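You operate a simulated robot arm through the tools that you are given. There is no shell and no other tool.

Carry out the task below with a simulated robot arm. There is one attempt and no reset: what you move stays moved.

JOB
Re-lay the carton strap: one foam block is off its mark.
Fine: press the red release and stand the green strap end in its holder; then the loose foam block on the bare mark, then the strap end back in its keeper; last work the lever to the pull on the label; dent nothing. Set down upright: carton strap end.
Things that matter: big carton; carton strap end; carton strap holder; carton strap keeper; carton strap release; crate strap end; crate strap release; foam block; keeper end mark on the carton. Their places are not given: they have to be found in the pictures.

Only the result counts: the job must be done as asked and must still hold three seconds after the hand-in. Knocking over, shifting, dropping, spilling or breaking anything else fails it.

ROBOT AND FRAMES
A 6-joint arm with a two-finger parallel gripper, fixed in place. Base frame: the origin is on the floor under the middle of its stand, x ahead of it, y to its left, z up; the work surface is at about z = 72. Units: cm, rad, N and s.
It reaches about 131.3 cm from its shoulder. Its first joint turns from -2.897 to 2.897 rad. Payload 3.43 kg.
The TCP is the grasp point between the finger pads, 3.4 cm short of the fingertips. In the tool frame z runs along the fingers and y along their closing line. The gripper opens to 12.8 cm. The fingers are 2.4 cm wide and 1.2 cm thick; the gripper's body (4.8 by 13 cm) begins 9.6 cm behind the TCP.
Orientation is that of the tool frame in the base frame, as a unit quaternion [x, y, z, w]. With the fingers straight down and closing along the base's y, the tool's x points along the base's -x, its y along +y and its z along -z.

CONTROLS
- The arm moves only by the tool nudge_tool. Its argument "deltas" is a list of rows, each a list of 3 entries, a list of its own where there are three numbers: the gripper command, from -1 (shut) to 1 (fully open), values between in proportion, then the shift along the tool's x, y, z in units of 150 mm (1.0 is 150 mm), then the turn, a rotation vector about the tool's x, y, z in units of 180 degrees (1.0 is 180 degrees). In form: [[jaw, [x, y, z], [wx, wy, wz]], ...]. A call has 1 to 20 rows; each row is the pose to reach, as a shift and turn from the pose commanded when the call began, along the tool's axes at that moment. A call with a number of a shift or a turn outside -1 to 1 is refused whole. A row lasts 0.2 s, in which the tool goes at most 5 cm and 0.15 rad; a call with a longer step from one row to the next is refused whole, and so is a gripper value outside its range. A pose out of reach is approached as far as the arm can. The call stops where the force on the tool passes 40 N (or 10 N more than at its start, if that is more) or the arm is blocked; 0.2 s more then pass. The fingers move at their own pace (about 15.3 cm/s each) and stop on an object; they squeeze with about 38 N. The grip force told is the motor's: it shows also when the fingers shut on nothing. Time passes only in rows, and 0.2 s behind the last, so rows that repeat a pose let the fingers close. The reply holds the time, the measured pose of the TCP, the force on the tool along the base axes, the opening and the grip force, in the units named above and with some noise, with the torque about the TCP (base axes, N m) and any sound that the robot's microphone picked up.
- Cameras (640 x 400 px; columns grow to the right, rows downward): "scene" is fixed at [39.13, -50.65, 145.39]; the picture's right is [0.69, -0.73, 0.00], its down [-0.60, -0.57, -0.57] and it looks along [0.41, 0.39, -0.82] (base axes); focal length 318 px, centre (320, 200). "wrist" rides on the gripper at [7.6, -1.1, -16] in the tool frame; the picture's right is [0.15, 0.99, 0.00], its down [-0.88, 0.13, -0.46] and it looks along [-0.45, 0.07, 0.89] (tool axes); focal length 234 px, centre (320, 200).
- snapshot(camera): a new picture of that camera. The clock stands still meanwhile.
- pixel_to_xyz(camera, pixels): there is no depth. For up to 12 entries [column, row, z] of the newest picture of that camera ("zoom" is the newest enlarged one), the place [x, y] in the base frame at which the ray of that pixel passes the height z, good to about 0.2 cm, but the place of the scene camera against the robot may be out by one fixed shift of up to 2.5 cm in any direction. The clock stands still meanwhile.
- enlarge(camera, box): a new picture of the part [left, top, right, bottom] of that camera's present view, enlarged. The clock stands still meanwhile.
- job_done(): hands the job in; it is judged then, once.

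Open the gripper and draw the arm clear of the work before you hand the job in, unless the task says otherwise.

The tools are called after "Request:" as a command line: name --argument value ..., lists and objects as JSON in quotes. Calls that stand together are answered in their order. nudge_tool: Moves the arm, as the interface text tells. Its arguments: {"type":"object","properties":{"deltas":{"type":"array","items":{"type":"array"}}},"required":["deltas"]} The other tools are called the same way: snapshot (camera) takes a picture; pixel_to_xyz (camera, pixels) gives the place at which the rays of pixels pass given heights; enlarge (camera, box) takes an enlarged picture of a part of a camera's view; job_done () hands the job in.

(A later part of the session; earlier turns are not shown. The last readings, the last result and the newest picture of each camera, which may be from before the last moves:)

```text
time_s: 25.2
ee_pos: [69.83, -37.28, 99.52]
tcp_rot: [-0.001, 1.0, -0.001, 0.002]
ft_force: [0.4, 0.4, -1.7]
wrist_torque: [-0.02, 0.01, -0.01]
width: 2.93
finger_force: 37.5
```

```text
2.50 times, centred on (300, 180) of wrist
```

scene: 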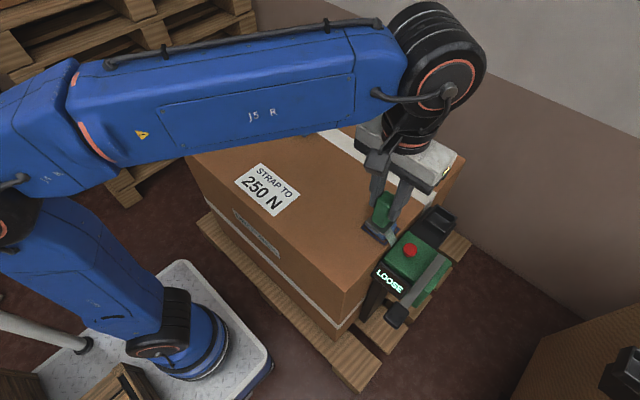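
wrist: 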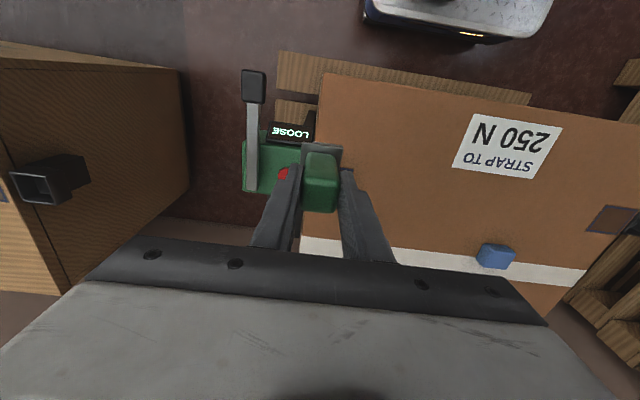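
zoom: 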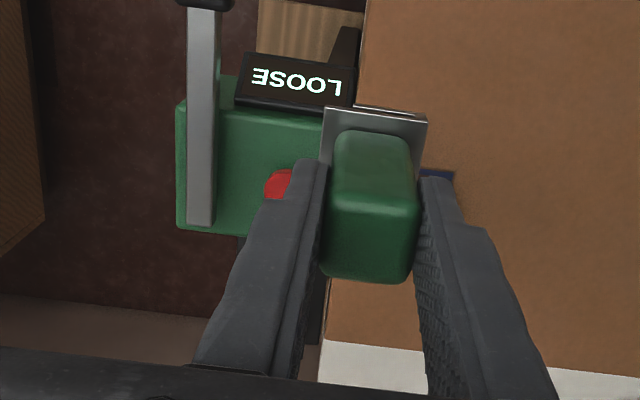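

The holder is hidden behind the left finger. I back off 9 cm in +y to see it past the finger.

Request:
nudge_tool --deltas '[[-1, [0.0, 0.2, 0], [0, 0, 0]], [-1, [0.05, 0.4, 0], [0, 0, 0]], [-1, [0.1, 0.6, 0], [0, 0, 0]], [-1, [0.1, 0.6, 0], [0, 0, 0]]]'

Request:
snapshot --camera "wrist"

Request:
enlarge --camera "wrist" --box '[150, 100, 310, 260]'

```text
time_s: 26.2
ee_pos: [68.23, -28.36, 99.36]
tcp_rot: [0.0, 1.0, -0.001, 0.003]
ft_force: [-0.3, 0.9, -1.8]
wrist_torque: [-0.01, -0.04, -0.01]
width: 2.92
finger_force: 37.8
```

```text
taken
```

wrist: 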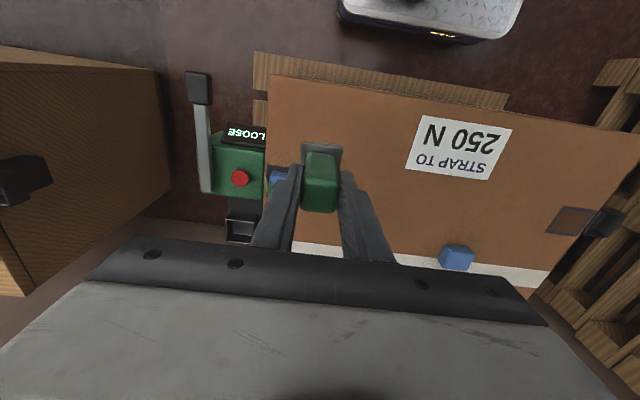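

```text
2.50 times, centred on (230, 180) of wrist
```

zoom: 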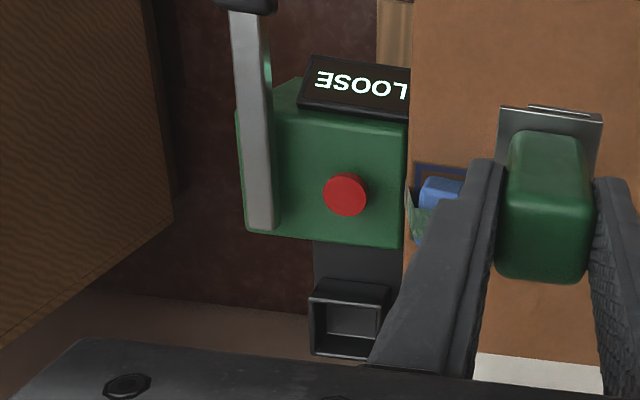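

The holder cup is now visible at zoom (345,320). I query its rim corners at several heights.

Request:
pixel_to_xyz --camera "zoom" --pixels '[[318, 284, 72], [388, 290, 72], [312, 353, 72], [376, 362, 72], [318, 284, 66], [388, 290, 66], [312, 353, 66], [376, 362, 66], [345, 194, 72], [260, 225, 72], [404, 130, 70]]'

Request:
enlarge --camera "scene" --box '[380, 180, 480, 280]'

```text
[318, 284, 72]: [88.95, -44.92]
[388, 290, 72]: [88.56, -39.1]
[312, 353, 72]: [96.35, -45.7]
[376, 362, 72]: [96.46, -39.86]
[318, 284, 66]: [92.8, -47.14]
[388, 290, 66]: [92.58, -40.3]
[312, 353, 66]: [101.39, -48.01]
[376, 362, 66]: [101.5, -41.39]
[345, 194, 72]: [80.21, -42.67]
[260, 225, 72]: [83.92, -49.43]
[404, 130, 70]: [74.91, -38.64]
```

```text
4.00 times, centred on (430, 230) of scene
```

zoom: 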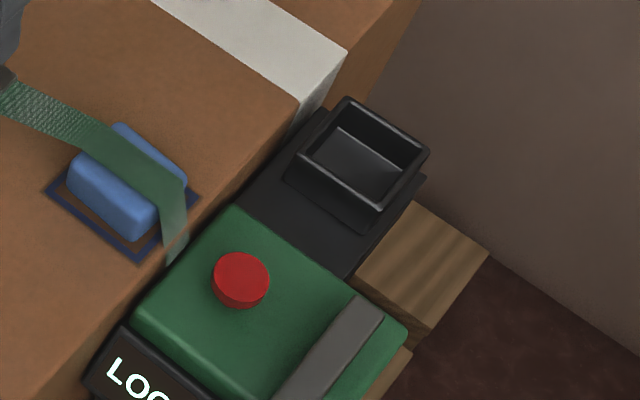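

I query the holder's four rim corners in the scene zoom too, together with the button for a local offset check.

Request:
pixel_to_xyz --camera "zoom" --pixels '[[348, 97, 72], [430, 152, 72], [378, 212, 72], [297, 158, 72], [348, 97, 68], [430, 152, 68], [378, 212, 68], [297, 158, 68], [241, 278, 72], [345, 145, 66], [40, 188, 72], [142, 260, 72]]'

Request:
enlarge --camera "wrist" --box '[200, 190, 280, 250]'

```text
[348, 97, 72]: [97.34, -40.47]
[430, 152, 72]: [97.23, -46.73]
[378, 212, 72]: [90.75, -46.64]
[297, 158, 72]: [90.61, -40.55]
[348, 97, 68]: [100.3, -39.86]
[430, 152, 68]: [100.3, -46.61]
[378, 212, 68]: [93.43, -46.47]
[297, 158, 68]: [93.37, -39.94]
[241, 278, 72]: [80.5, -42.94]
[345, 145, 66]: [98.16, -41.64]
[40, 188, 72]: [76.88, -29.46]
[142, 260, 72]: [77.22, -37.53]
```

```text
6.67 times, centred on (240, 220) of wrist
```

zoom: 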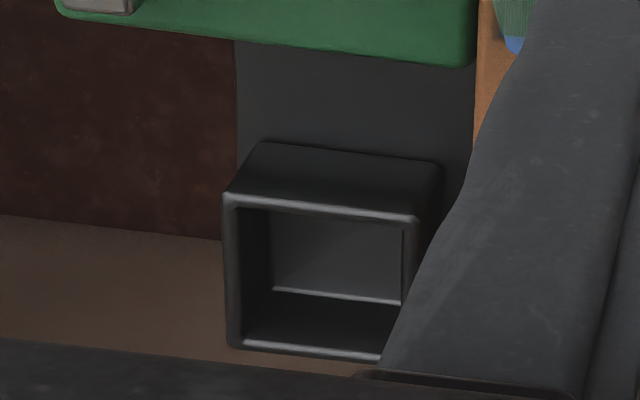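

The cup rim in this zoom runs (225,193)–(420,218)–(235,347), with its outer wall above. I query these.

Request:
pixel_to_xyz --camera "zoom" --pixels '[[225, 193, 72], [420, 218, 72], [235, 347, 72], [225, 193, 70], [420, 218, 70], [235, 347, 70], [225, 193, 74], [420, 218, 74], [235, 347, 74], [250, 143, 66], [335, 250, 66]]'

```text
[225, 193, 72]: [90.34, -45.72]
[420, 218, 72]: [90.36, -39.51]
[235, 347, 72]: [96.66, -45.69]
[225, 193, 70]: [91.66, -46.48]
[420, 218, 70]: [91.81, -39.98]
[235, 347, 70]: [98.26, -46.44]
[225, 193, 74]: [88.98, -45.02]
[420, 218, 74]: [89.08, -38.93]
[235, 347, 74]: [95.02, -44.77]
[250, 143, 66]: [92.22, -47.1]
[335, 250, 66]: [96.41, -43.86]
```

At z=72 the rim centre is about (93.5,−42.6) but rim height uncertainty shifts x. I'll put the wrist camera nearly straight above the holder (TCP near x=101) to fix its x,y.

Request:
nudge_tool --deltas '[[-1, [-0.25, 0, 0], [0, 0, 0]], [-1, [-0.5, 0, 0], [0, 0, 0]], [-1, [-0.75, 0, 0], [0, 0, 0]], [-1, [-1.0, 0, 0], [0, 0, 0]]]'

Request:
nudge_tool --deltas '[[-1, [-0.25, -0.15, 0], [0, 0, 0]], [-1, [-0.5, -0.3, 0], [0, 0, 0]], [-1, [-0.75, -0.5, 0], [0, 0, 0]], [-1, [-1.0, -0.7, 0], [0, 0, 0]], [-1, [-1.0, -0.9, 0], [0, 0, 0]], [-1, [-1.0, -0.9, 0], [0, 0, 0]]]'

Request:
snapshot --camera "wrist"

Request:
snapshot --camera "scene"

```text
time_s: 27.2
ee_pos: [83.4, -28.29, 99.7]
tcp_rot: [0.0, 1.0, -0.001, 0.002]
ft_force: [-0.6, 0.0, -0.7]
wrist_torque: [-0.01, -0.02, 0.01]
width: 2.93
finger_force: 38.3
```

```text
time_s: 28.6
ee_pos: [98.62, -42.11, 99.6]
tcp_rot: [0.0, 1.0, -0.001, 0.002]
ft_force: [-0.1, -0.4, -2.2]
wrist_torque: [-0.01, 0.02, 0.0]
width: 2.94
finger_force: 38.7
```

```text
taken
```

wrist: 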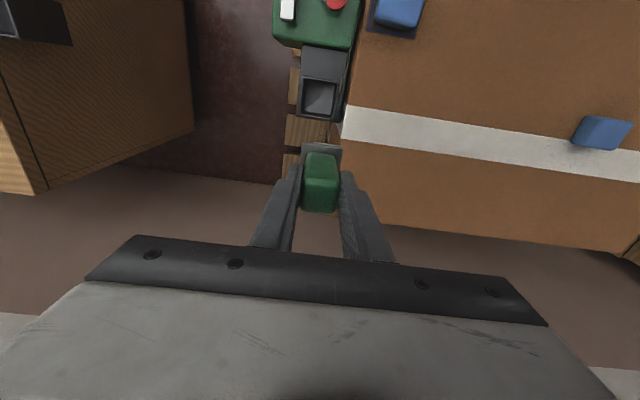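

```text
taken
```

scene: 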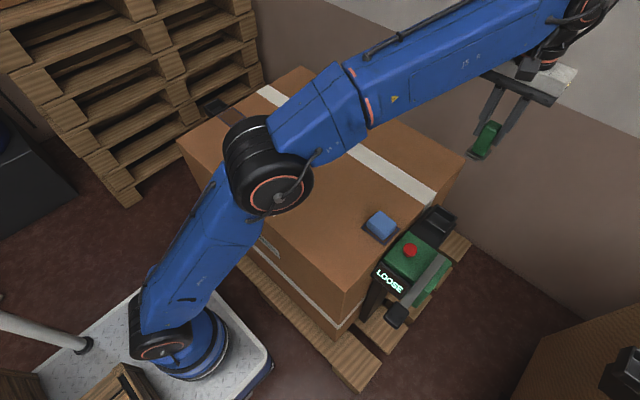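

The holder is now nearly beneath the camera at (318,97). I enlarge it, and also check the scene around the ratchet since the strap isn't visible.

Request:
enlarge --camera "scene" --box '[360, 100, 540, 280]'

Request:
enlarge --camera "wrist" --box '[260, 30, 380, 150]'

```text
2.22 times, centred on (450, 190) of scene
```

zoom: 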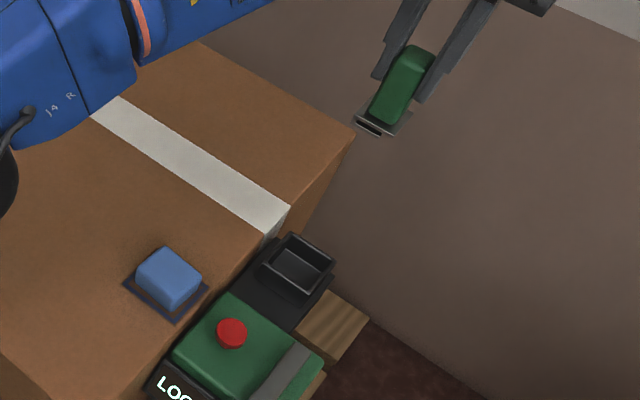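

```text
3.33 times, centred on (320, 90) of wrist
```

zoom: 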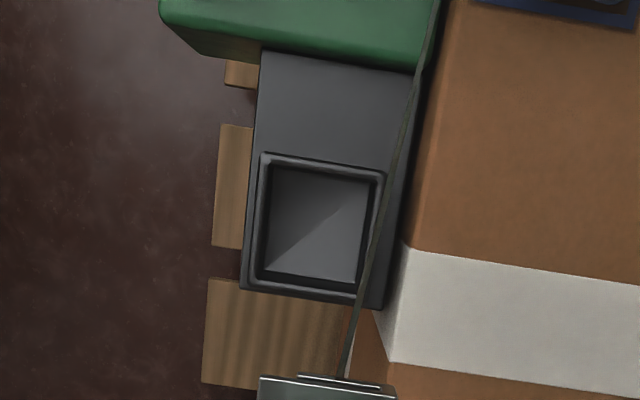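

The strap is just edge-on now. I query the holder's rim corners from this near-vertical view.

Request:
pixel_to_xyz --camera "zoom" --pixels '[[262, 155, 72], [385, 172, 72], [358, 298, 72], [242, 288, 72], [262, 155, 70], [385, 172, 70], [358, 298, 70], [242, 288, 70], [270, 166, 72], [378, 182, 72], [355, 290, 72]]'

Request:
pixel_to_xyz --camera "wrist" --pixels '[[343, 108, 72], [600, 120, 72], [600, 120, 75]]'

```text
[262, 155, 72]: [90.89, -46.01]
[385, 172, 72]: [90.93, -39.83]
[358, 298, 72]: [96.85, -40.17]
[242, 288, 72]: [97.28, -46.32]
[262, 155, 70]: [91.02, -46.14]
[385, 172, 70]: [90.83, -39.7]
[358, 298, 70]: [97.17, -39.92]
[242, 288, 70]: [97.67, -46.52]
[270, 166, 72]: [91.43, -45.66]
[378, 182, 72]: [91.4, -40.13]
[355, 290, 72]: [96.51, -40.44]
```

```text
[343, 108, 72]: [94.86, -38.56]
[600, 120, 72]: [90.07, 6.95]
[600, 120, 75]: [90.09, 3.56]
```

Combining views, the holder centre is (94.0,−43.05) with rim z≈71.4, same as the keeper's rim. I move over it and lower to z≈87 first.

Request:
nudge_tool --deltas '[[-1, [0.15, -0.03, 0.0], [0, 0, 0]], [-1, [0.308, -0.063, 0.1], [0, 0, 0]], [-1, [0.308, -0.063, 0.3], [0, 0, 0]], [-1, [0.308, -0.063, 0.5], [0, 0, 0]], [-1, [0.308, -0.063, 0.7], [0, 0, 0]], [-1, [0.308, -0.063, 0.85], [0, 0, 0]], [-1, [0.308, -0.063, 0.85], [0, 0, 0]]]'

Request:
snapshot --camera "wrist"

Request:
enlarge --camera "wrist" --box '[240, 80, 400, 220]'

Request:
enlarge --camera "scene" --box '[370, 130, 510, 270]'

```text
time_s: 30.2
ee_pos: [93.96, -42.9, 86.89]
tcp_rot: [0.0, 1.0, -0.001, 0.002]
ft_force: [-0.5, -0.5, -1.2]
wrist_torque: [0.0, -0.02, 0.04]
width: 2.95
finger_force: 37.7
```

```text
taken
```

wrist: 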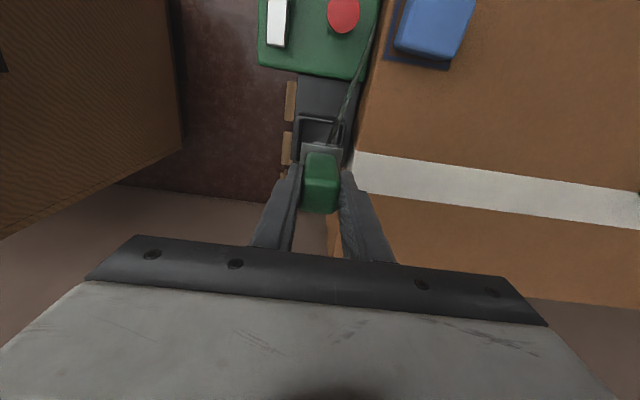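

```text
2.86 times, centred on (320, 150) of wrist
```

zoom: 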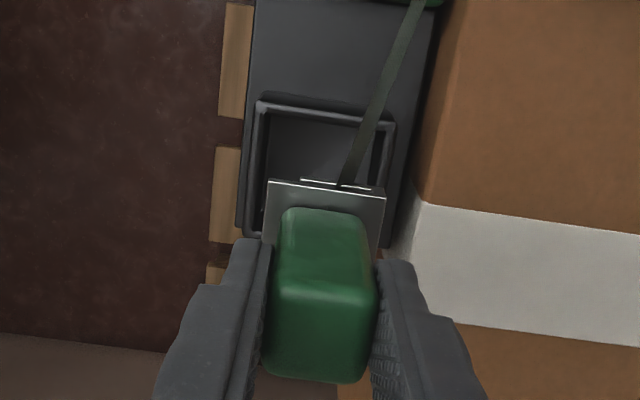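

```text
2.86 times, centred on (440, 200) of scene
```

zoom: 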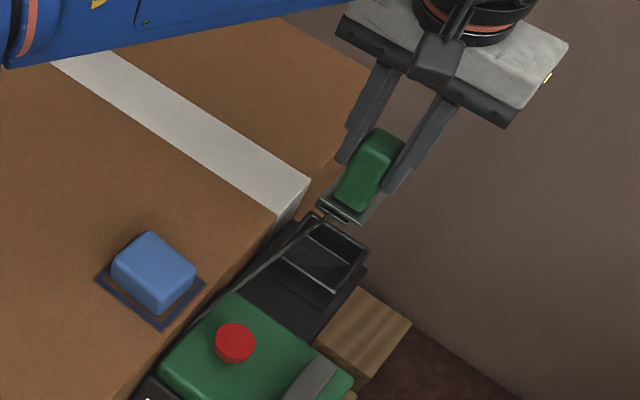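

I check the alignment of plate versus cup: plate front edge at zoom (268,182)–(385,192), cup rim (258,103)–(395,124).

Request:
enlarge --camera "wrist" --box '[240, 80, 400, 220]'

Request:
pixel_to_xyz --camera "zoom" --pixels '[[268, 182, 80], [385, 192, 80], [268, 182, 79.5], [385, 192, 79.5], [268, 182, 81], [385, 192, 81], [258, 103, 71.4], [395, 124, 71.4], [246, 233, 71.4], [266, 112, 71.4], [386, 130, 71.4]]'

```text
2.86 times, centred on (320, 150) of wrist
```

zoom: 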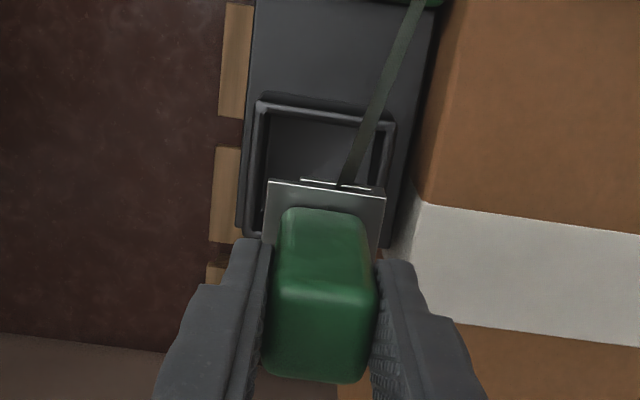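

```text
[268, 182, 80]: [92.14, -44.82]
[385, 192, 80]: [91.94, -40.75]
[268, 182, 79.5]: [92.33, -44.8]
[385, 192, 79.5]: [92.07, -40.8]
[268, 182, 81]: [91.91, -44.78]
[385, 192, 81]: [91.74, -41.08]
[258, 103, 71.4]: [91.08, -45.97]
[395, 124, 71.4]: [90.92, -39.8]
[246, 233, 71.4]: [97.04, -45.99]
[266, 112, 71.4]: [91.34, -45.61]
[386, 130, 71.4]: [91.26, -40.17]
```

Alignment is good (plate centre ≈(94.1,−42.8), cup centre ≈(94.0,−42.9), ≥0.6 cm clearance all round). I lower, slowing near the seat.

Request:
nudge_tool --deltas '[[-1, [0, 0, 0.15], [0, 0, 0]], [-1, [0, 0, 0.3], [0, 0, 0]], [-1, [0, 0, 0.42], [0, 0, 0]], [-1, [0, 0, 0.5], [0, 0, 0]], [-1, [0, 0, 0.56], [0, 0, 0]], [-1, [0, 0, 0.6], [0, 0, 0]], [-1, [0, 0, 0.62], [0, 0, 0]], [-1, [0, 0, 0.64], [0, 0, 0]]]'

Request:
enlarge --camera "wrist" --box '[240, 80, 400, 220]'

Request:
enlarge --camera "scene" --box '[370, 150, 490, 270]'

```text
time_s: 32.0
ee_pos: [93.95, -42.83, 77.4]
tcp_rot: [0.0, 1.0, -0.001, 0.003]
ft_force: [0.1, 0.7, -2.6]
wrist_torque: [0.02, 0.0, -0.02]
width: 2.92
finger_force: 37.7
```

```text
2.86 times, centred on (320, 150) of wrist
```

zoom: 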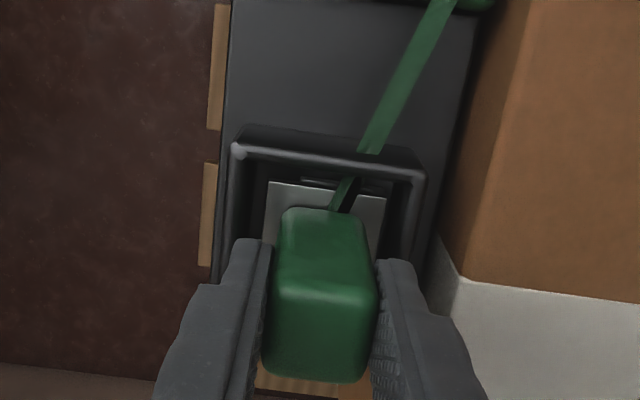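

```text
3.33 times, centred on (430, 210) of scene
```

zoom: 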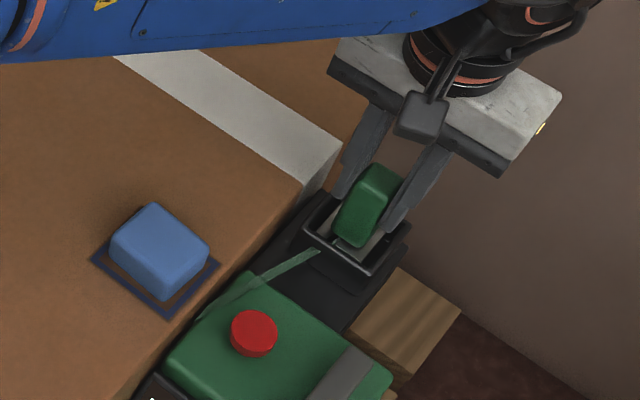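

The plate is inside the cup, no contact yet (force −2.6 N, just its weight). I lower in 1–2 mm steps until contact.

Request:
nudge_tool --deltas '[[-1, [0, 0, 0.01], [0, 0, 0]], [-1, [0, 0, 0.02], [0, 0, 0]], [-1, [0, 0, 0.03], [0, 0, 0]], [-1, [0, 0, 0.04], [0, 0, 0]]]'

```text
time_s: 33.0
ee_pos: [94.03, -42.76, 76.98]
tcp_rot: [0.0, 1.0, 0.0, 0.003]
ft_force: [-4.8, 0.1, 14.5]
wrist_torque: [0.32, 0.37, 0.04]
width: 2.95
finger_force: 38.2
```

Contact at z=76.98 (14.5 N up), the same seat height as the keeper. I ease the load off and open the fingers part way.

Request:
nudge_tool --deltas '[[-1, [0, 0, -0.01], [0, 0, 0]], [-1, [0, 0, -0.01], [0, 0, 0]], [-0.5, [0, 0, -0.01], [0, 0, 0]], [-0.2, [0, 0, -0.01], [0, 0, 0]], [-0.1, [0, 0, -0.01], [0, 0, 0]], [-0.1, [0, 0, -0.01], [0, 0, 0]]]'

Request:
enlarge --camera "wrist" --box '[240, 80, 400, 220]'

Request:
enlarge --camera "scene" --box '[370, 150, 490, 270]'

```text
time_s: 34.4
ee_pos: [93.94, -42.8, 76.8]
tcp_rot: [0.0, 1.0, -0.001, 0.003]
ft_force: [0.8, 0.2, 0.3]
wrist_torque: [0.02, -0.01, 0.03]
width: 5.73
finger_force: 0.0
```

```text
2.86 times, centred on (320, 150) of wrist
```

zoom: 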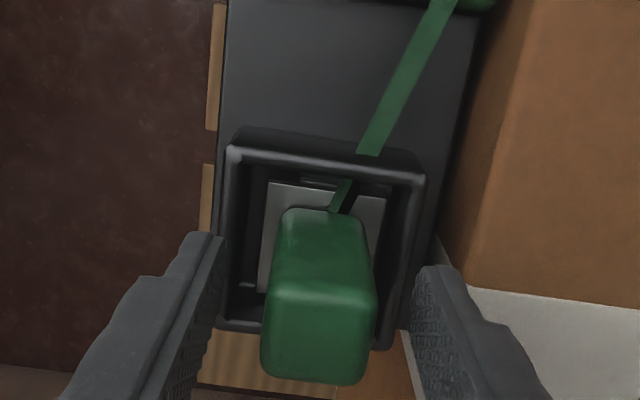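

```text
3.33 times, centred on (430, 210) of scene
```

zoom: 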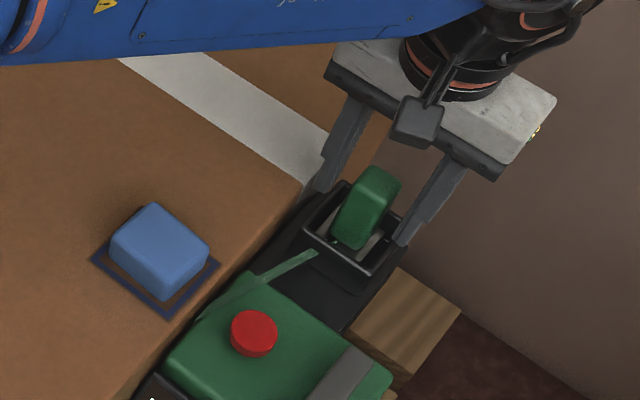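

The strap end stands upright in the holder and is free of the fingers. I rise straight up.

Request:
nudge_tool --deltas '[[-0.1, [0, 0, -0.1], [0, 0, 0]], [-0.1, [0, 0, -0.25], [0, 0, 0]], [-0.1, [0, 0, -0.5], [0, 0, 0]], [-0.1, [0, 0, -0.75], [0, 0, 0]], [-0.1, [0, 0, -1.0], [0, 0, 0]]]'

Request:
nudge_tool --deltas '[[0, [0.1, 0.25, 0], [0, 0, 0]], [0, [0.2, 0.5, 0], [0, 0, 0]], [0, [0.3, 0.75, 0], [0, 0, 0]], [0, [0.4, 1.0, 0], [0, 0, 0]]]'

Request:
nudge_tool --deltas '[[0, [0.1, 0.25, 0], [0, 0, 0]], [0, [0.2, 0.5, 0], [0, 0, 0]], [0, [0.3, 0.75, 0], [0, 0, 0]], [0, [0.4, 1.0, 0], [0, 0, 0]], [0, [0.4, 1.0, 0], [0, 0, 0]]]'

Request:
snapshot --camera "wrist"

Request:
snapshot --camera "scene"

```text
time_s: 35.6
ee_pos: [93.99, -42.61, 91.73]
tcp_rot: [0.0, 1.0, 0.001, 0.001]
ft_force: [-0.3, -0.3, -1.0]
wrist_torque: [0.03, 0.04, 0.01]
width: 5.74
finger_force: 0.1
```

```text
time_s: 36.6
ee_pos: [87.7, -27.79, 91.8]
tcp_rot: [0.0, 1.0, -0.002, 0.001]
ft_force: [0.3, -0.8, -0.3]
wrist_torque: [0.03, 0.01, 0.0]
width: 6.39
finger_force: 0.1
```

```text
time_s: 37.8
ee_pos: [81.8, -13.09, 91.84]
tcp_rot: [0.0, 1.0, -0.001, 0.002]
ft_force: [-0.8, -1.0, 0.2]
wrist_torque: [-0.02, 0.04, 0.01]
width: 6.4
finger_force: 0.0
```

```text
taken
```

wrist: 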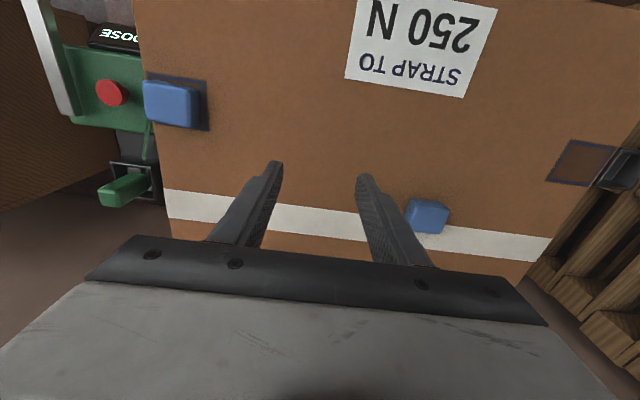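

```text
taken
```

scene: 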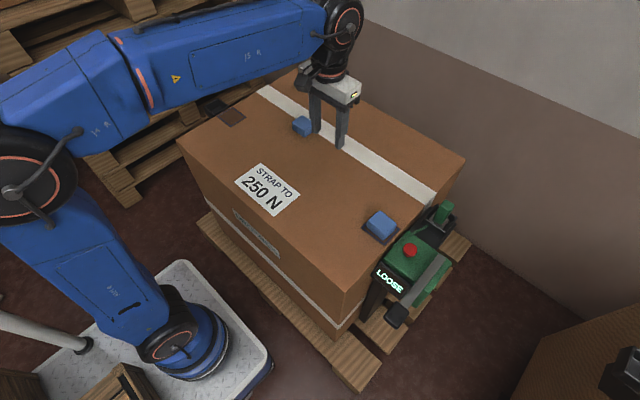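

The loose block is at wrist (428,216). I move so the camera looks almost straight down at it (TCP about (97,7)).

Request:
nudge_tool --deltas '[[0, [-0.2, 0.25, -0.05], [0, 0, 0]], [0, [-0.4, 0.5, -0.1], [0, 0, 0]], [0, [-0.6, 0.75, -0.1], [0, 0, 0]], [0, [-0.8, 1.0, -0.1], [0, 0, 0]], [0, [-1.0, 1.0, -0.1], [0, 0, 0]]]'

Request:
nudge_tool --deltas '[[0, [0, 0.2, 0], [0, 0, 0]], [0, [0, 0.35, 0], [0, 0, 0]], [0, [0, 0.35, 0], [0, 0, 0]]]'

Request:
snapshot --camera "wrist"

Request:
enlarge --camera "wrist" --box '[260, 40, 380, 140]'

```text
time_s: 39.0
ee_pos: [96.76, 2.16, 93.59]
tcp_rot: [0.0, 1.0, -0.001, 0.003]
ft_force: [0.1, 0.1, 0.8]
wrist_torque: [-0.01, -0.05, -0.02]
width: 6.38
finger_force: 0.0
```

```text
time_s: 39.8
ee_pos: [96.78, 7.36, 93.49]
tcp_rot: [-0.001, 1.0, 0.0, 0.003]
ft_force: [-0.6, -0.3, 0.3]
wrist_torque: [-0.01, -0.01, -0.01]
width: 6.39
finger_force: 0.1
```

```text
taken
```

wrist: 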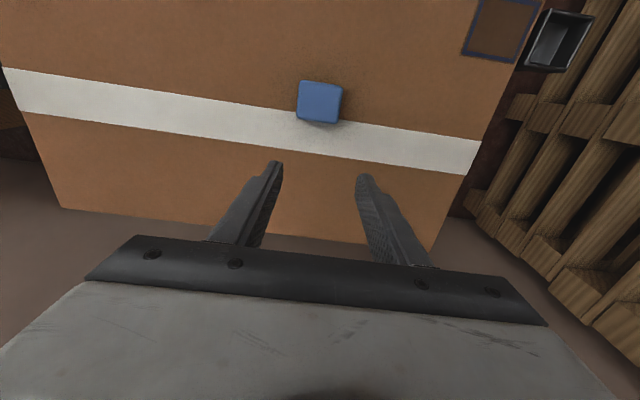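

```text
4.00 times, centred on (320, 90) of wrist
```

zoom: 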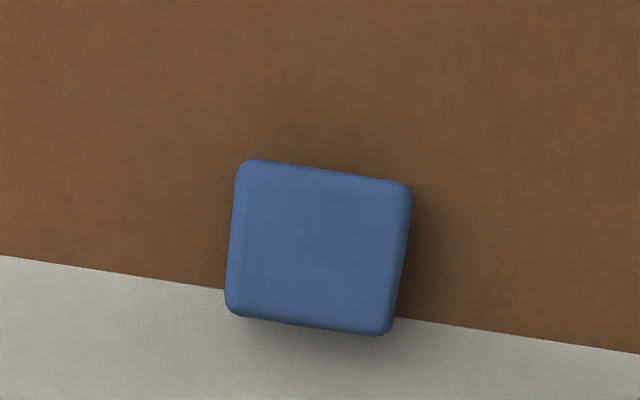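

The block is nearly straight beneath the camera. I query its top corners, the tape edge and the mark's corners.

Request:
pixel_to_xyz --camera "zoom" --pixels '[[241, 160, 75], [412, 184, 75], [390, 334, 75], [227, 312, 75], [318, 247, 75], [318, 247, 74], [318, 247, 76], [0, 256, 72], [640, 353, 72]]'

Request:
enlarge --camera "wrist" --box '[440, 0, 600, 90]'

Request:
enlarge --camera "scene" --box '[180, 70, 340, 170]'

```text
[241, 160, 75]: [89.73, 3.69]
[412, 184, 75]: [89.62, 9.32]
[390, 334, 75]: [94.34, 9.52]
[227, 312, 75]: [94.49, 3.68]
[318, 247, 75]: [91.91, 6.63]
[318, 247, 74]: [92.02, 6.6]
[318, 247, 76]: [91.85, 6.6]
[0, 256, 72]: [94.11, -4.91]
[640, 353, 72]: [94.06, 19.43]
```

```text
4.00 times, centred on (520, 45) of wrist
```

zoom: 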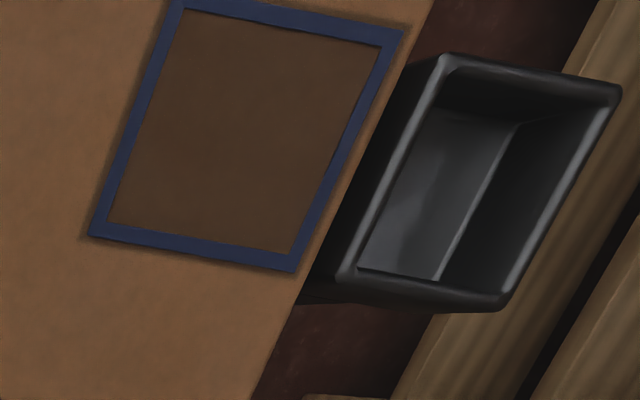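

```text
4.00 times, centred on (260, 120) of scene
```

zoom: 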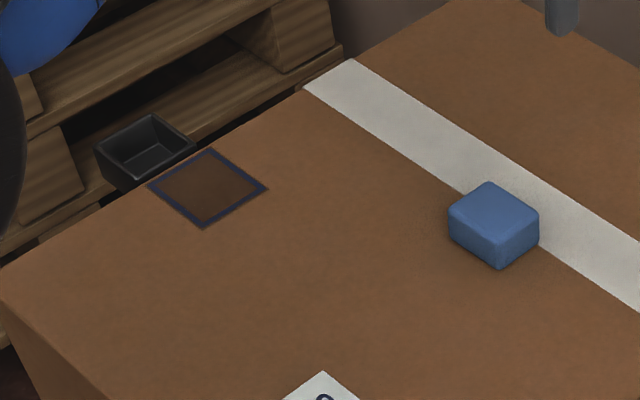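

The block is axis-aligned at (92.0,6.6), about 4.8 × 5.8 cm and ~3.4 high; the mark is 6.3 × 7.4 with the same orientation. I open to ~9 cm and come down over it.

Request:
nudge_tool --deltas '[[0.4, [0.16, -0.025, 0], [0, 0, 0]], [0.4, [0.319, -0.051, 0.1], [0, 0, 0]], [0.4, [0.319, -0.051, 0.35], [0, 0, 0]], [0.4, [0.319, -0.051, 0.6], [0, 0, 0]], [0.4, [0.319, -0.051, 0.75], [0, 0, 0]], [0.4, [0.319, -0.051, 0.75], [0, 0, 0]]]'

Request:
snapshot --camera "wrist"

Request:
enlarge --camera "scene" --box '[250, 80, 350, 160]'

```text
time_s: 41.2
ee_pos: [92.22, 6.61, 82.07]
tcp_rot: [0.0, 1.0, -0.001, 0.003]
ft_force: [0.1, 0.1, -0.3]
wrist_torque: [-0.01, 0.02, 0.01]
width: 8.94
finger_force: 0.1
```

```text
taken
```

wrist: 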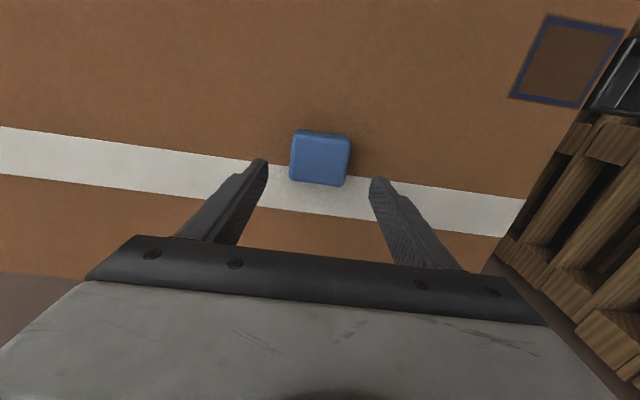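

```text
5.00 times, centred on (300, 120) of scene
```

zoom: 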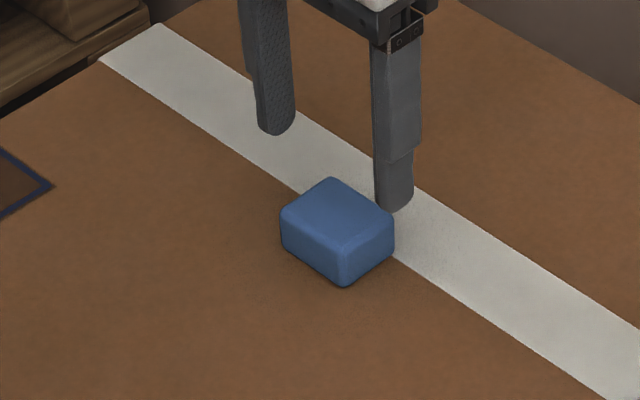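

The fingers straddle the block evenly. I descend to TCP z≈76.3 (tips ≈72.9, clear of the carton) and close.

Request:
nudge_tool --deltas '[[0.4, [0.01, 0, 0.15], [0, 0, 0]], [0.4, [0.01, 0, 0.28], [0, 0, 0]], [0.4, [0.01, 0, 0.35], [0, 0, 0]], [0.4, [0.01, 0, 0.38], [0, 0, 0]], [0.4, [0.01, 0, 0.38], [0, 0, 0]]]'

Request:
snapshot --camera "wrist"

Request:
enlarge --camera "scene" --box '[250, 80, 350, 160]'

```text
time_s: 42.4
ee_pos: [91.96, 6.71, 76.28]
tcp_rot: [0.0, 1.0, -0.001, 0.002]
ft_force: [0.4, -0.3, 0.4]
wrist_torque: [0.0, -0.05, -0.02]
width: 8.97
finger_force: 0.1
```

```text
taken
```

wrist: 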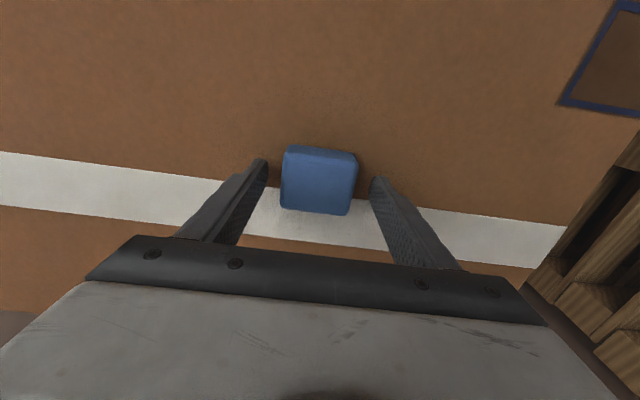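

```text
5.00 times, centred on (300, 120) of scene
```

zoom: 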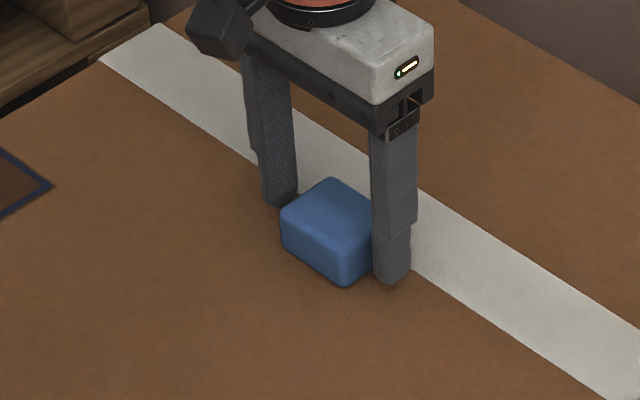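

The fingers stand either side of the block just above the carton with no contact force. I close on the block.

Request:
nudge_tool --deltas '[[0.1, [0, 0, 0], [0, 0, 0]], [-0.1, [0, 0, 0], [0, 0, 0]], [-1, [0, 0, 0], [0, 0, 0]], [-1, [0, 0, 0], [0, 0, 0]]]'

Request:
enlarge --camera "wrist" --box '[240, 100, 400, 240]'

```text
time_s: 43.4
ee_pos: [92.02, 6.69, 76.44]
tcp_rot: [0.0, 1.0, 0.0, 0.003]
ft_force: [0.0, -0.7, 1.6]
wrist_torque: [-0.02, -0.01, 0.0]
width: 5.87
finger_force: 37.8
```

```text
2.86 times, centred on (320, 170) of wrist
```

zoom: 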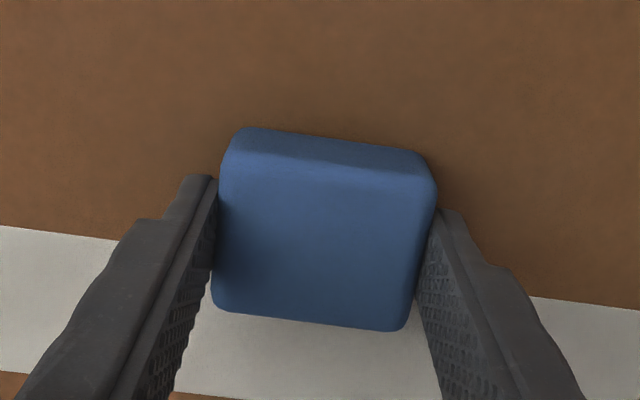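

Gripped at width 5.87. I lift it straight up about 9 cm.

Request:
nudge_tool --deltas '[[-1, [0, 0, -0.1], [0, 0, 0]], [-1, [0, 0, -0.3], [0, 0, 0]], [-1, [0, 0, -0.5], [0, 0, 0]], [-1, [0, 0, -0.65], [0, 0, 0]], [-1, [0, 0, -0.65], [0, 0, 0]]]'

Request:
nudge_tool --deltas '[[-1, [0.15, 0.2, 0], [0, 0, 0]], [-1, [0.3, 0.4, 0], [0, 0, 0]], [-1, [0.4, 0.6, 0], [0, 0, 0]], [-1, [0.5, 0.8, 0], [0, 0, 0]], [-1, [0.6, 0.95, 0], [0, 0, 0]], [-1, [0.6, 0.95, 0], [0, 0, 0]]]'

Request:
snapshot --camera "wrist"

Request:
enlarge --camera "wrist" --box '[320, 60, 480, 180]'

```text
time_s: 44.6
ee_pos: [91.87, 6.61, 86.22]
tcp_rot: [0.0, 1.0, -0.001, 0.003]
ft_force: [-0.2, 0.5, 0.2]
wrist_torque: [-0.03, 0.0, -0.01]
width: 5.87
finger_force: 37.7
```

```text
time_s: 46.0
ee_pos: [83.09, 20.76, 86.14]
tcp_rot: [0.001, 1.0, -0.001, 0.002]
ft_force: [0.5, -0.1, 0.0]
wrist_torque: [-0.02, -0.02, -0.01]
width: 5.87
finger_force: 38.2
```

```text
taken
```

wrist: 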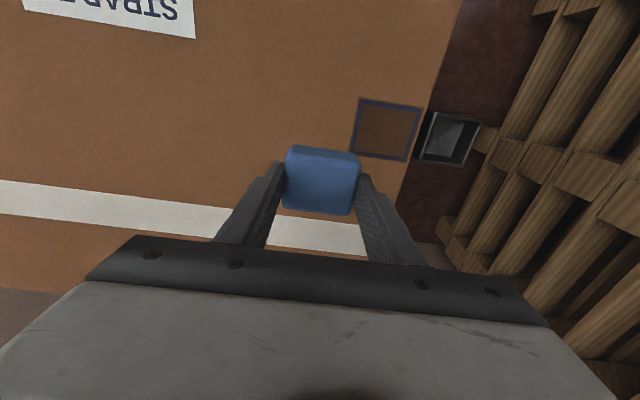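

```text
3.33 times, centred on (400, 120) of wrist
```

zoom: 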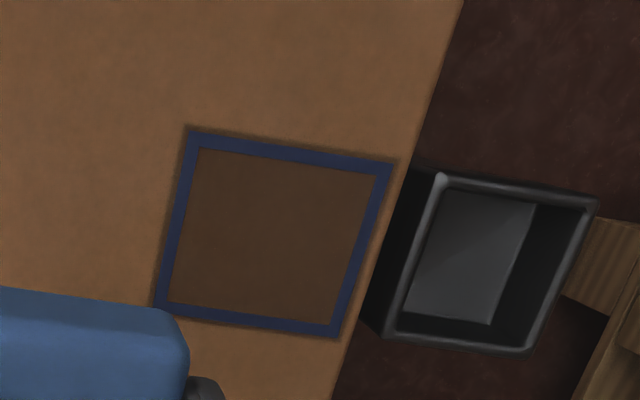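

I query the bare mark's outer corners and the keeper's rim corners from this close view.

Request:
pixel_to_xyz --camera "zoom" --pixels '[[187, 128, 72], [394, 160, 72], [341, 338, 72], [155, 308, 72], [437, 173, 71.4], [597, 200, 71.4], [527, 352, 71.4], [385, 335, 71.4], [435, 100, 72], [345, 370, 72]]'

```text
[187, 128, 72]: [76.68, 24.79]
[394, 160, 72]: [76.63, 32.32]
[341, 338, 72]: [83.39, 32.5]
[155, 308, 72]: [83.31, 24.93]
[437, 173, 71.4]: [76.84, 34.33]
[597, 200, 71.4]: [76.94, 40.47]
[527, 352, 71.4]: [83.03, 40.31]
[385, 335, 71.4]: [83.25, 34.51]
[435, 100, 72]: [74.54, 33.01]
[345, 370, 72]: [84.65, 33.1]
```

The mark centre is (80.0,28.64). I carry the block above it and lower to about 1 cm off.

Request:
nudge_tool --deltas '[[-1, [0.1, 0.2, 0], [0, 0, 0]], [-1, [0.206, 0.4, 0], [0, 0, 0]], [-1, [0.206, 0.525, 0.1], [0, 0, 0]], [-1, [0.206, 0.525, 0.3], [0, 0, 0]], [-1, [0.206, 0.525, 0.5], [0, 0, 0]], [-1, [0.206, 0.525, 0.58], [0, 0, 0]], [-1, [0.206, 0.525, 0.58], [0, 0, 0]]]'

Request:
snapshot --camera "wrist"

Request:
enlarge --camera "wrist" --box '[240, 100, 400, 240]'

Request:
enlarge --camera "scene" --box '[180, 60, 280, 140]'

```text
time_s: 47.6
ee_pos: [79.99, 28.75, 77.33]
tcp_rot: [-0.001, 1.0, -0.001, 0.003]
ft_force: [0.8, 0.6, -0.1]
wrist_torque: [0.0, 0.0, -0.03]
width: 5.84
finger_force: 37.9
```

```text
taken
```

wrist: 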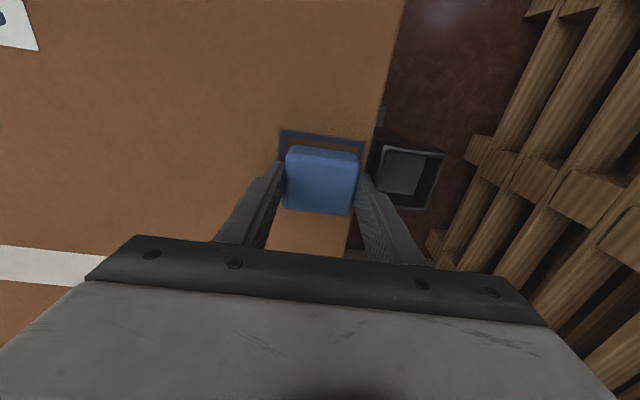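

```text
2.86 times, centred on (320, 170) of wrist
```

zoom: 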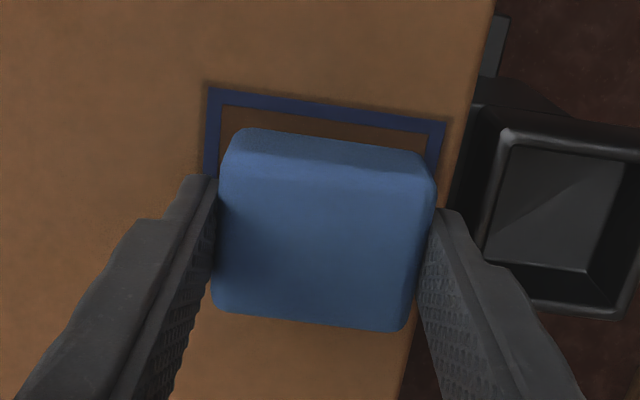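

```text
5.00 times, centred on (230, 100) of scene
```

zoom: 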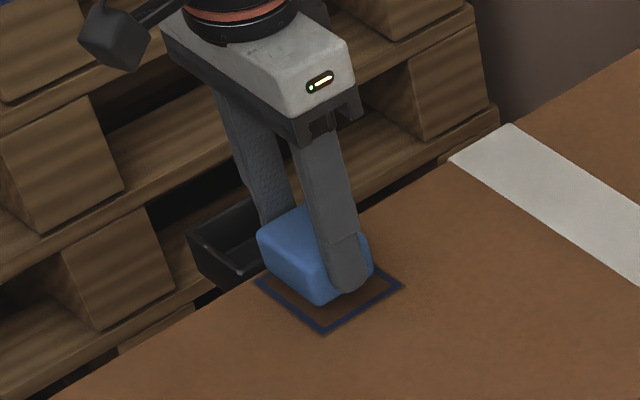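

The block is centred over the mark. I lower the last ~0.9 cm in small steps.

Request:
nudge_tool --deltas '[[-1, [0, 0, 0.02], [0, 0, 0]], [-1, [0, 0, 0.035], [0, 0, 0]], [-1, [0, 0, 0.048], [0, 0, 0]], [-1, [0, 0, 0.056], [0, 0, 0]], [-1, [0, 0, 0.06], [0, 0, 0]]]'

```text
time_s: 48.8
ee_pos: [79.96, 28.76, 76.35]
tcp_rot: [0.0, 1.0, -0.001, 0.003]
ft_force: [0.0, -0.5, 0.1]
wrist_torque: [0.01, 0.03, 0.02]
width: 5.85
finger_force: 37.9
```

No contact force yet at z=76.35; I step down 1 mm at a time.

Request:
nudge_tool --deltas '[[-1, [0, 0, 0.005], [0, 0, 0]], [-1, [0, 0, 0.01], [0, 0, 0]]]'

```text
time_s: 49.4
ee_pos: [80.0, 28.6, 76.21]
tcp_rot: [0.001, 1.0, 0.0, 0.004]
ft_force: [0.9, -1.4, 12.3]
wrist_torque: [-0.05, 0.04, -0.02]
width: 5.87
finger_force: 37.9
```

Contact at z≈76.2 (12 N). I ease off slightly, open to 7.5 cm, and rise.

Request:
nudge_tool --deltas '[[-1, [0, 0, -0.007], [0, 0, 0]], [-1, [0, 0, -0.007], [0, 0, 0]], [0.0, [0, 0, -0.007], [0, 0, 0]], [0.17, [0, 0, -0.007], [0, 0, 0]], [0.17, [0, 0, -0.007], [0, 0, 0]], [0.17, [0, 0, -0.15], [0, 0, 0]], [0.17, [0, 0, -0.4], [0, 0, 0]], [0.17, [0, 0, -0.65], [0, 0, 0]], [0.17, [0, 0, -0.9], [0, 0, 0]], [0.17, [0.2, 0, -1.0], [0, 0, 0]], [0.17, [0.2, 0, -1.0], [0, 0, 0]]]'

Request:
snapshot --camera "wrist"

Request:
snapshot --camera "scene"

Request:
enlarge --camera "wrist" --box '[260, 90, 420, 200]'

```text
time_s: 51.8
ee_pos: [76.89, 28.88, 91.3]
tcp_rot: [-0.001, 1.0, -0.002, 0.003]
ft_force: [0.0, -0.7, 0.3]
wrist_torque: [-0.01, 0.01, 0.02]
width: 7.5
finger_force: 0.1
```

```text
taken
```

wrist: 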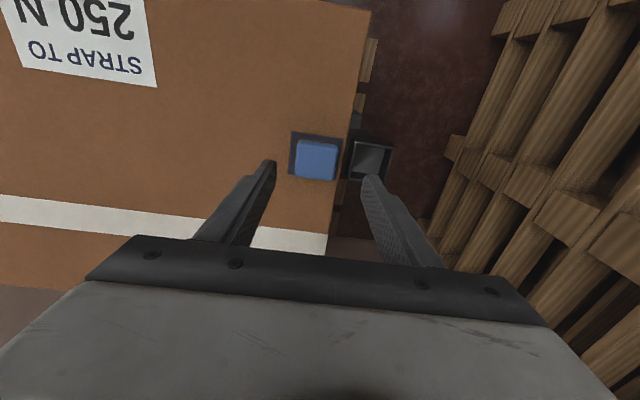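

```text
taken
```

scene: 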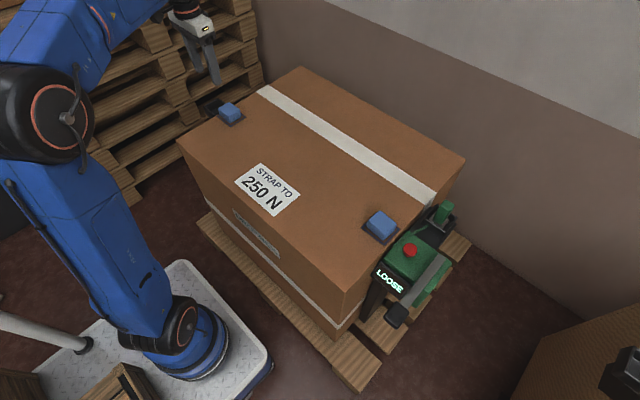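

```text
3.64 times, centred on (340, 145) of wrist
```

zoom: 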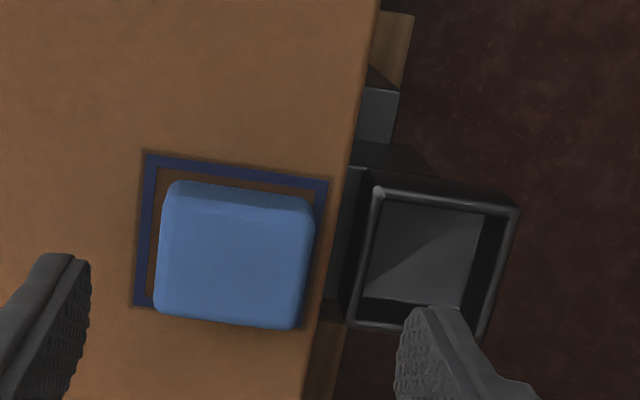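

The foam block now sits centred on its mark. I go back to the strap end in the holder, travelling at z≈91.

Request:
nudge_tool --deltas '[[0, [-0.06, -0.25, -0.05], [0, 0, 0]], [0, [-0.12, -0.5, -0.1], [0, 0, 0]], [0, [-0.18, -0.75, -0.1], [0, 0, 0]], [0, [-0.228, -0.98, -0.1], [0, 0, 0]]]'

Request:
nudge_tool --deltas '[[0, [-0.06, -0.25, 0], [0, 0, 0]], [0, [-0.12, -0.5, 0], [0, 0, 0]], [0, [-0.18, -0.75, 0], [0, 0, 0]], [0, [-0.228, -0.98, 0], [0, 0, 0]]]'

Request:
nudge_tool --deltas '[[0, [-0.06, -0.25, 0], [0, 0, 0]], [0, [-0.12, -0.5, 0], [0, 0, 0]], [0, [-0.18, -0.75, 0], [0, 0, 0]], [0, [-0.228, -0.98, 0], [0, 0, 0]]]'

Request:
nudge_tool --deltas '[[0, [-0.06, -0.25, 0], [0, 0, 0]], [0, [-0.12, -0.5, 0], [0, 0, 0]], [0, [-0.18, -0.75, 0], [0, 0, 0]], [0, [-0.228, -0.98, 0], [0, 0, 0]], [0, [-0.228, -0.98, 0], [0, 0, 0]]]'

Request:
snapshot --camera "wrist"

```text
time_s: 52.8
ee_pos: [80.21, 13.98, 92.75]
tcp_rot: [0.0, 1.0, -0.001, 0.003]
ft_force: [0.1, -0.4, 0.2]
wrist_torque: [0.01, 0.03, -0.01]
width: 6.4
finger_force: 0.1
```

```text
time_s: 53.8
ee_pos: [83.71, -0.75, 92.85]
tcp_rot: [-0.001, 1.0, 0.0, 0.002]
ft_force: [-0.3, -0.4, -0.2]
wrist_torque: [0.03, 0.01, -0.01]
width: 6.4
finger_force: 0.1
```

```text
time_s: 54.8
ee_pos: [87.14, -15.43, 92.84]
tcp_rot: [0.0, 1.0, -0.001, 0.003]
ft_force: [0.1, 0.1, -0.9]
wrist_torque: [-0.03, -0.01, -0.02]
width: 6.41
finger_force: 0.1
```

```text
time_s: 56.0
ee_pos: [90.59, -30.06, 92.88]
tcp_rot: [0.0, 1.0, 0.0, 0.003]
ft_force: [0.5, 0.9, -0.2]
wrist_torque: [-0.02, -0.03, -0.02]
width: 6.41
finger_force: 0.1
```

```text
taken
```

wrist: 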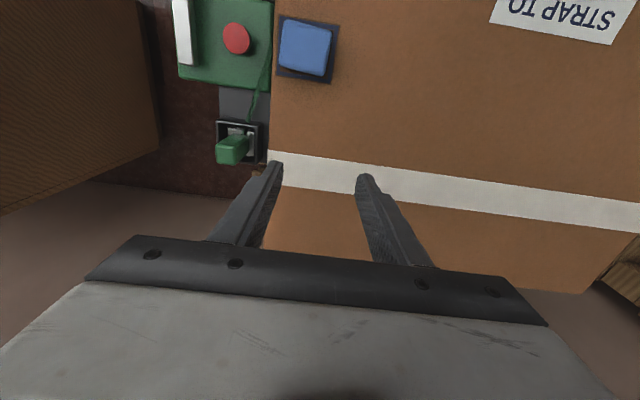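

The strap end is seen at (235,147) still standing. I move above it (94.0,−42.85).

Request:
nudge_tool --deltas '[[0, [-0.06, -0.22, 0], [0, 0, 0]], [0, [-0.12, -0.44, 0], [0, 0, 0]], [0, [-0.18, -0.66, 0.1], [0, 0, 0]], [0, [-0.227, -0.853, 0.2], [0, 0, 0]], [0, [-0.227, -0.853, 0.3], [0, 0, 0]], [0, [-0.227, -0.853, 0.3], [0, 0, 0]]]'

Request:
snapshot --camera "wrist"

Request:
enlarge --camera "wrist" --box '[240, 90, 400, 210]'

```text
time_s: 57.4
ee_pos: [93.81, -42.95, 88.32]
tcp_rot: [0.001, 1.0, -0.001, 0.003]
ft_force: [-1.0, -0.2, -0.2]
wrist_torque: [0.05, -0.01, 0.01]
width: 6.4
finger_force: 0.0
```

```text
taken
```

wrist: 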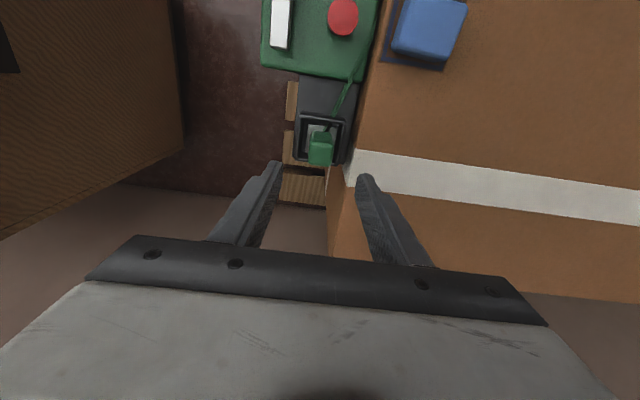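

```text
3.33 times, centred on (320, 150) of wrist
```

zoom: 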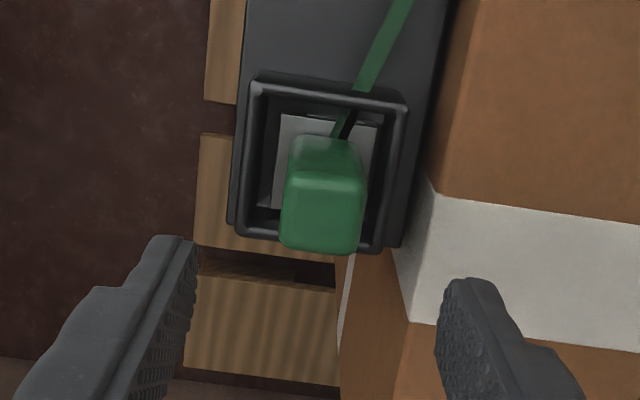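

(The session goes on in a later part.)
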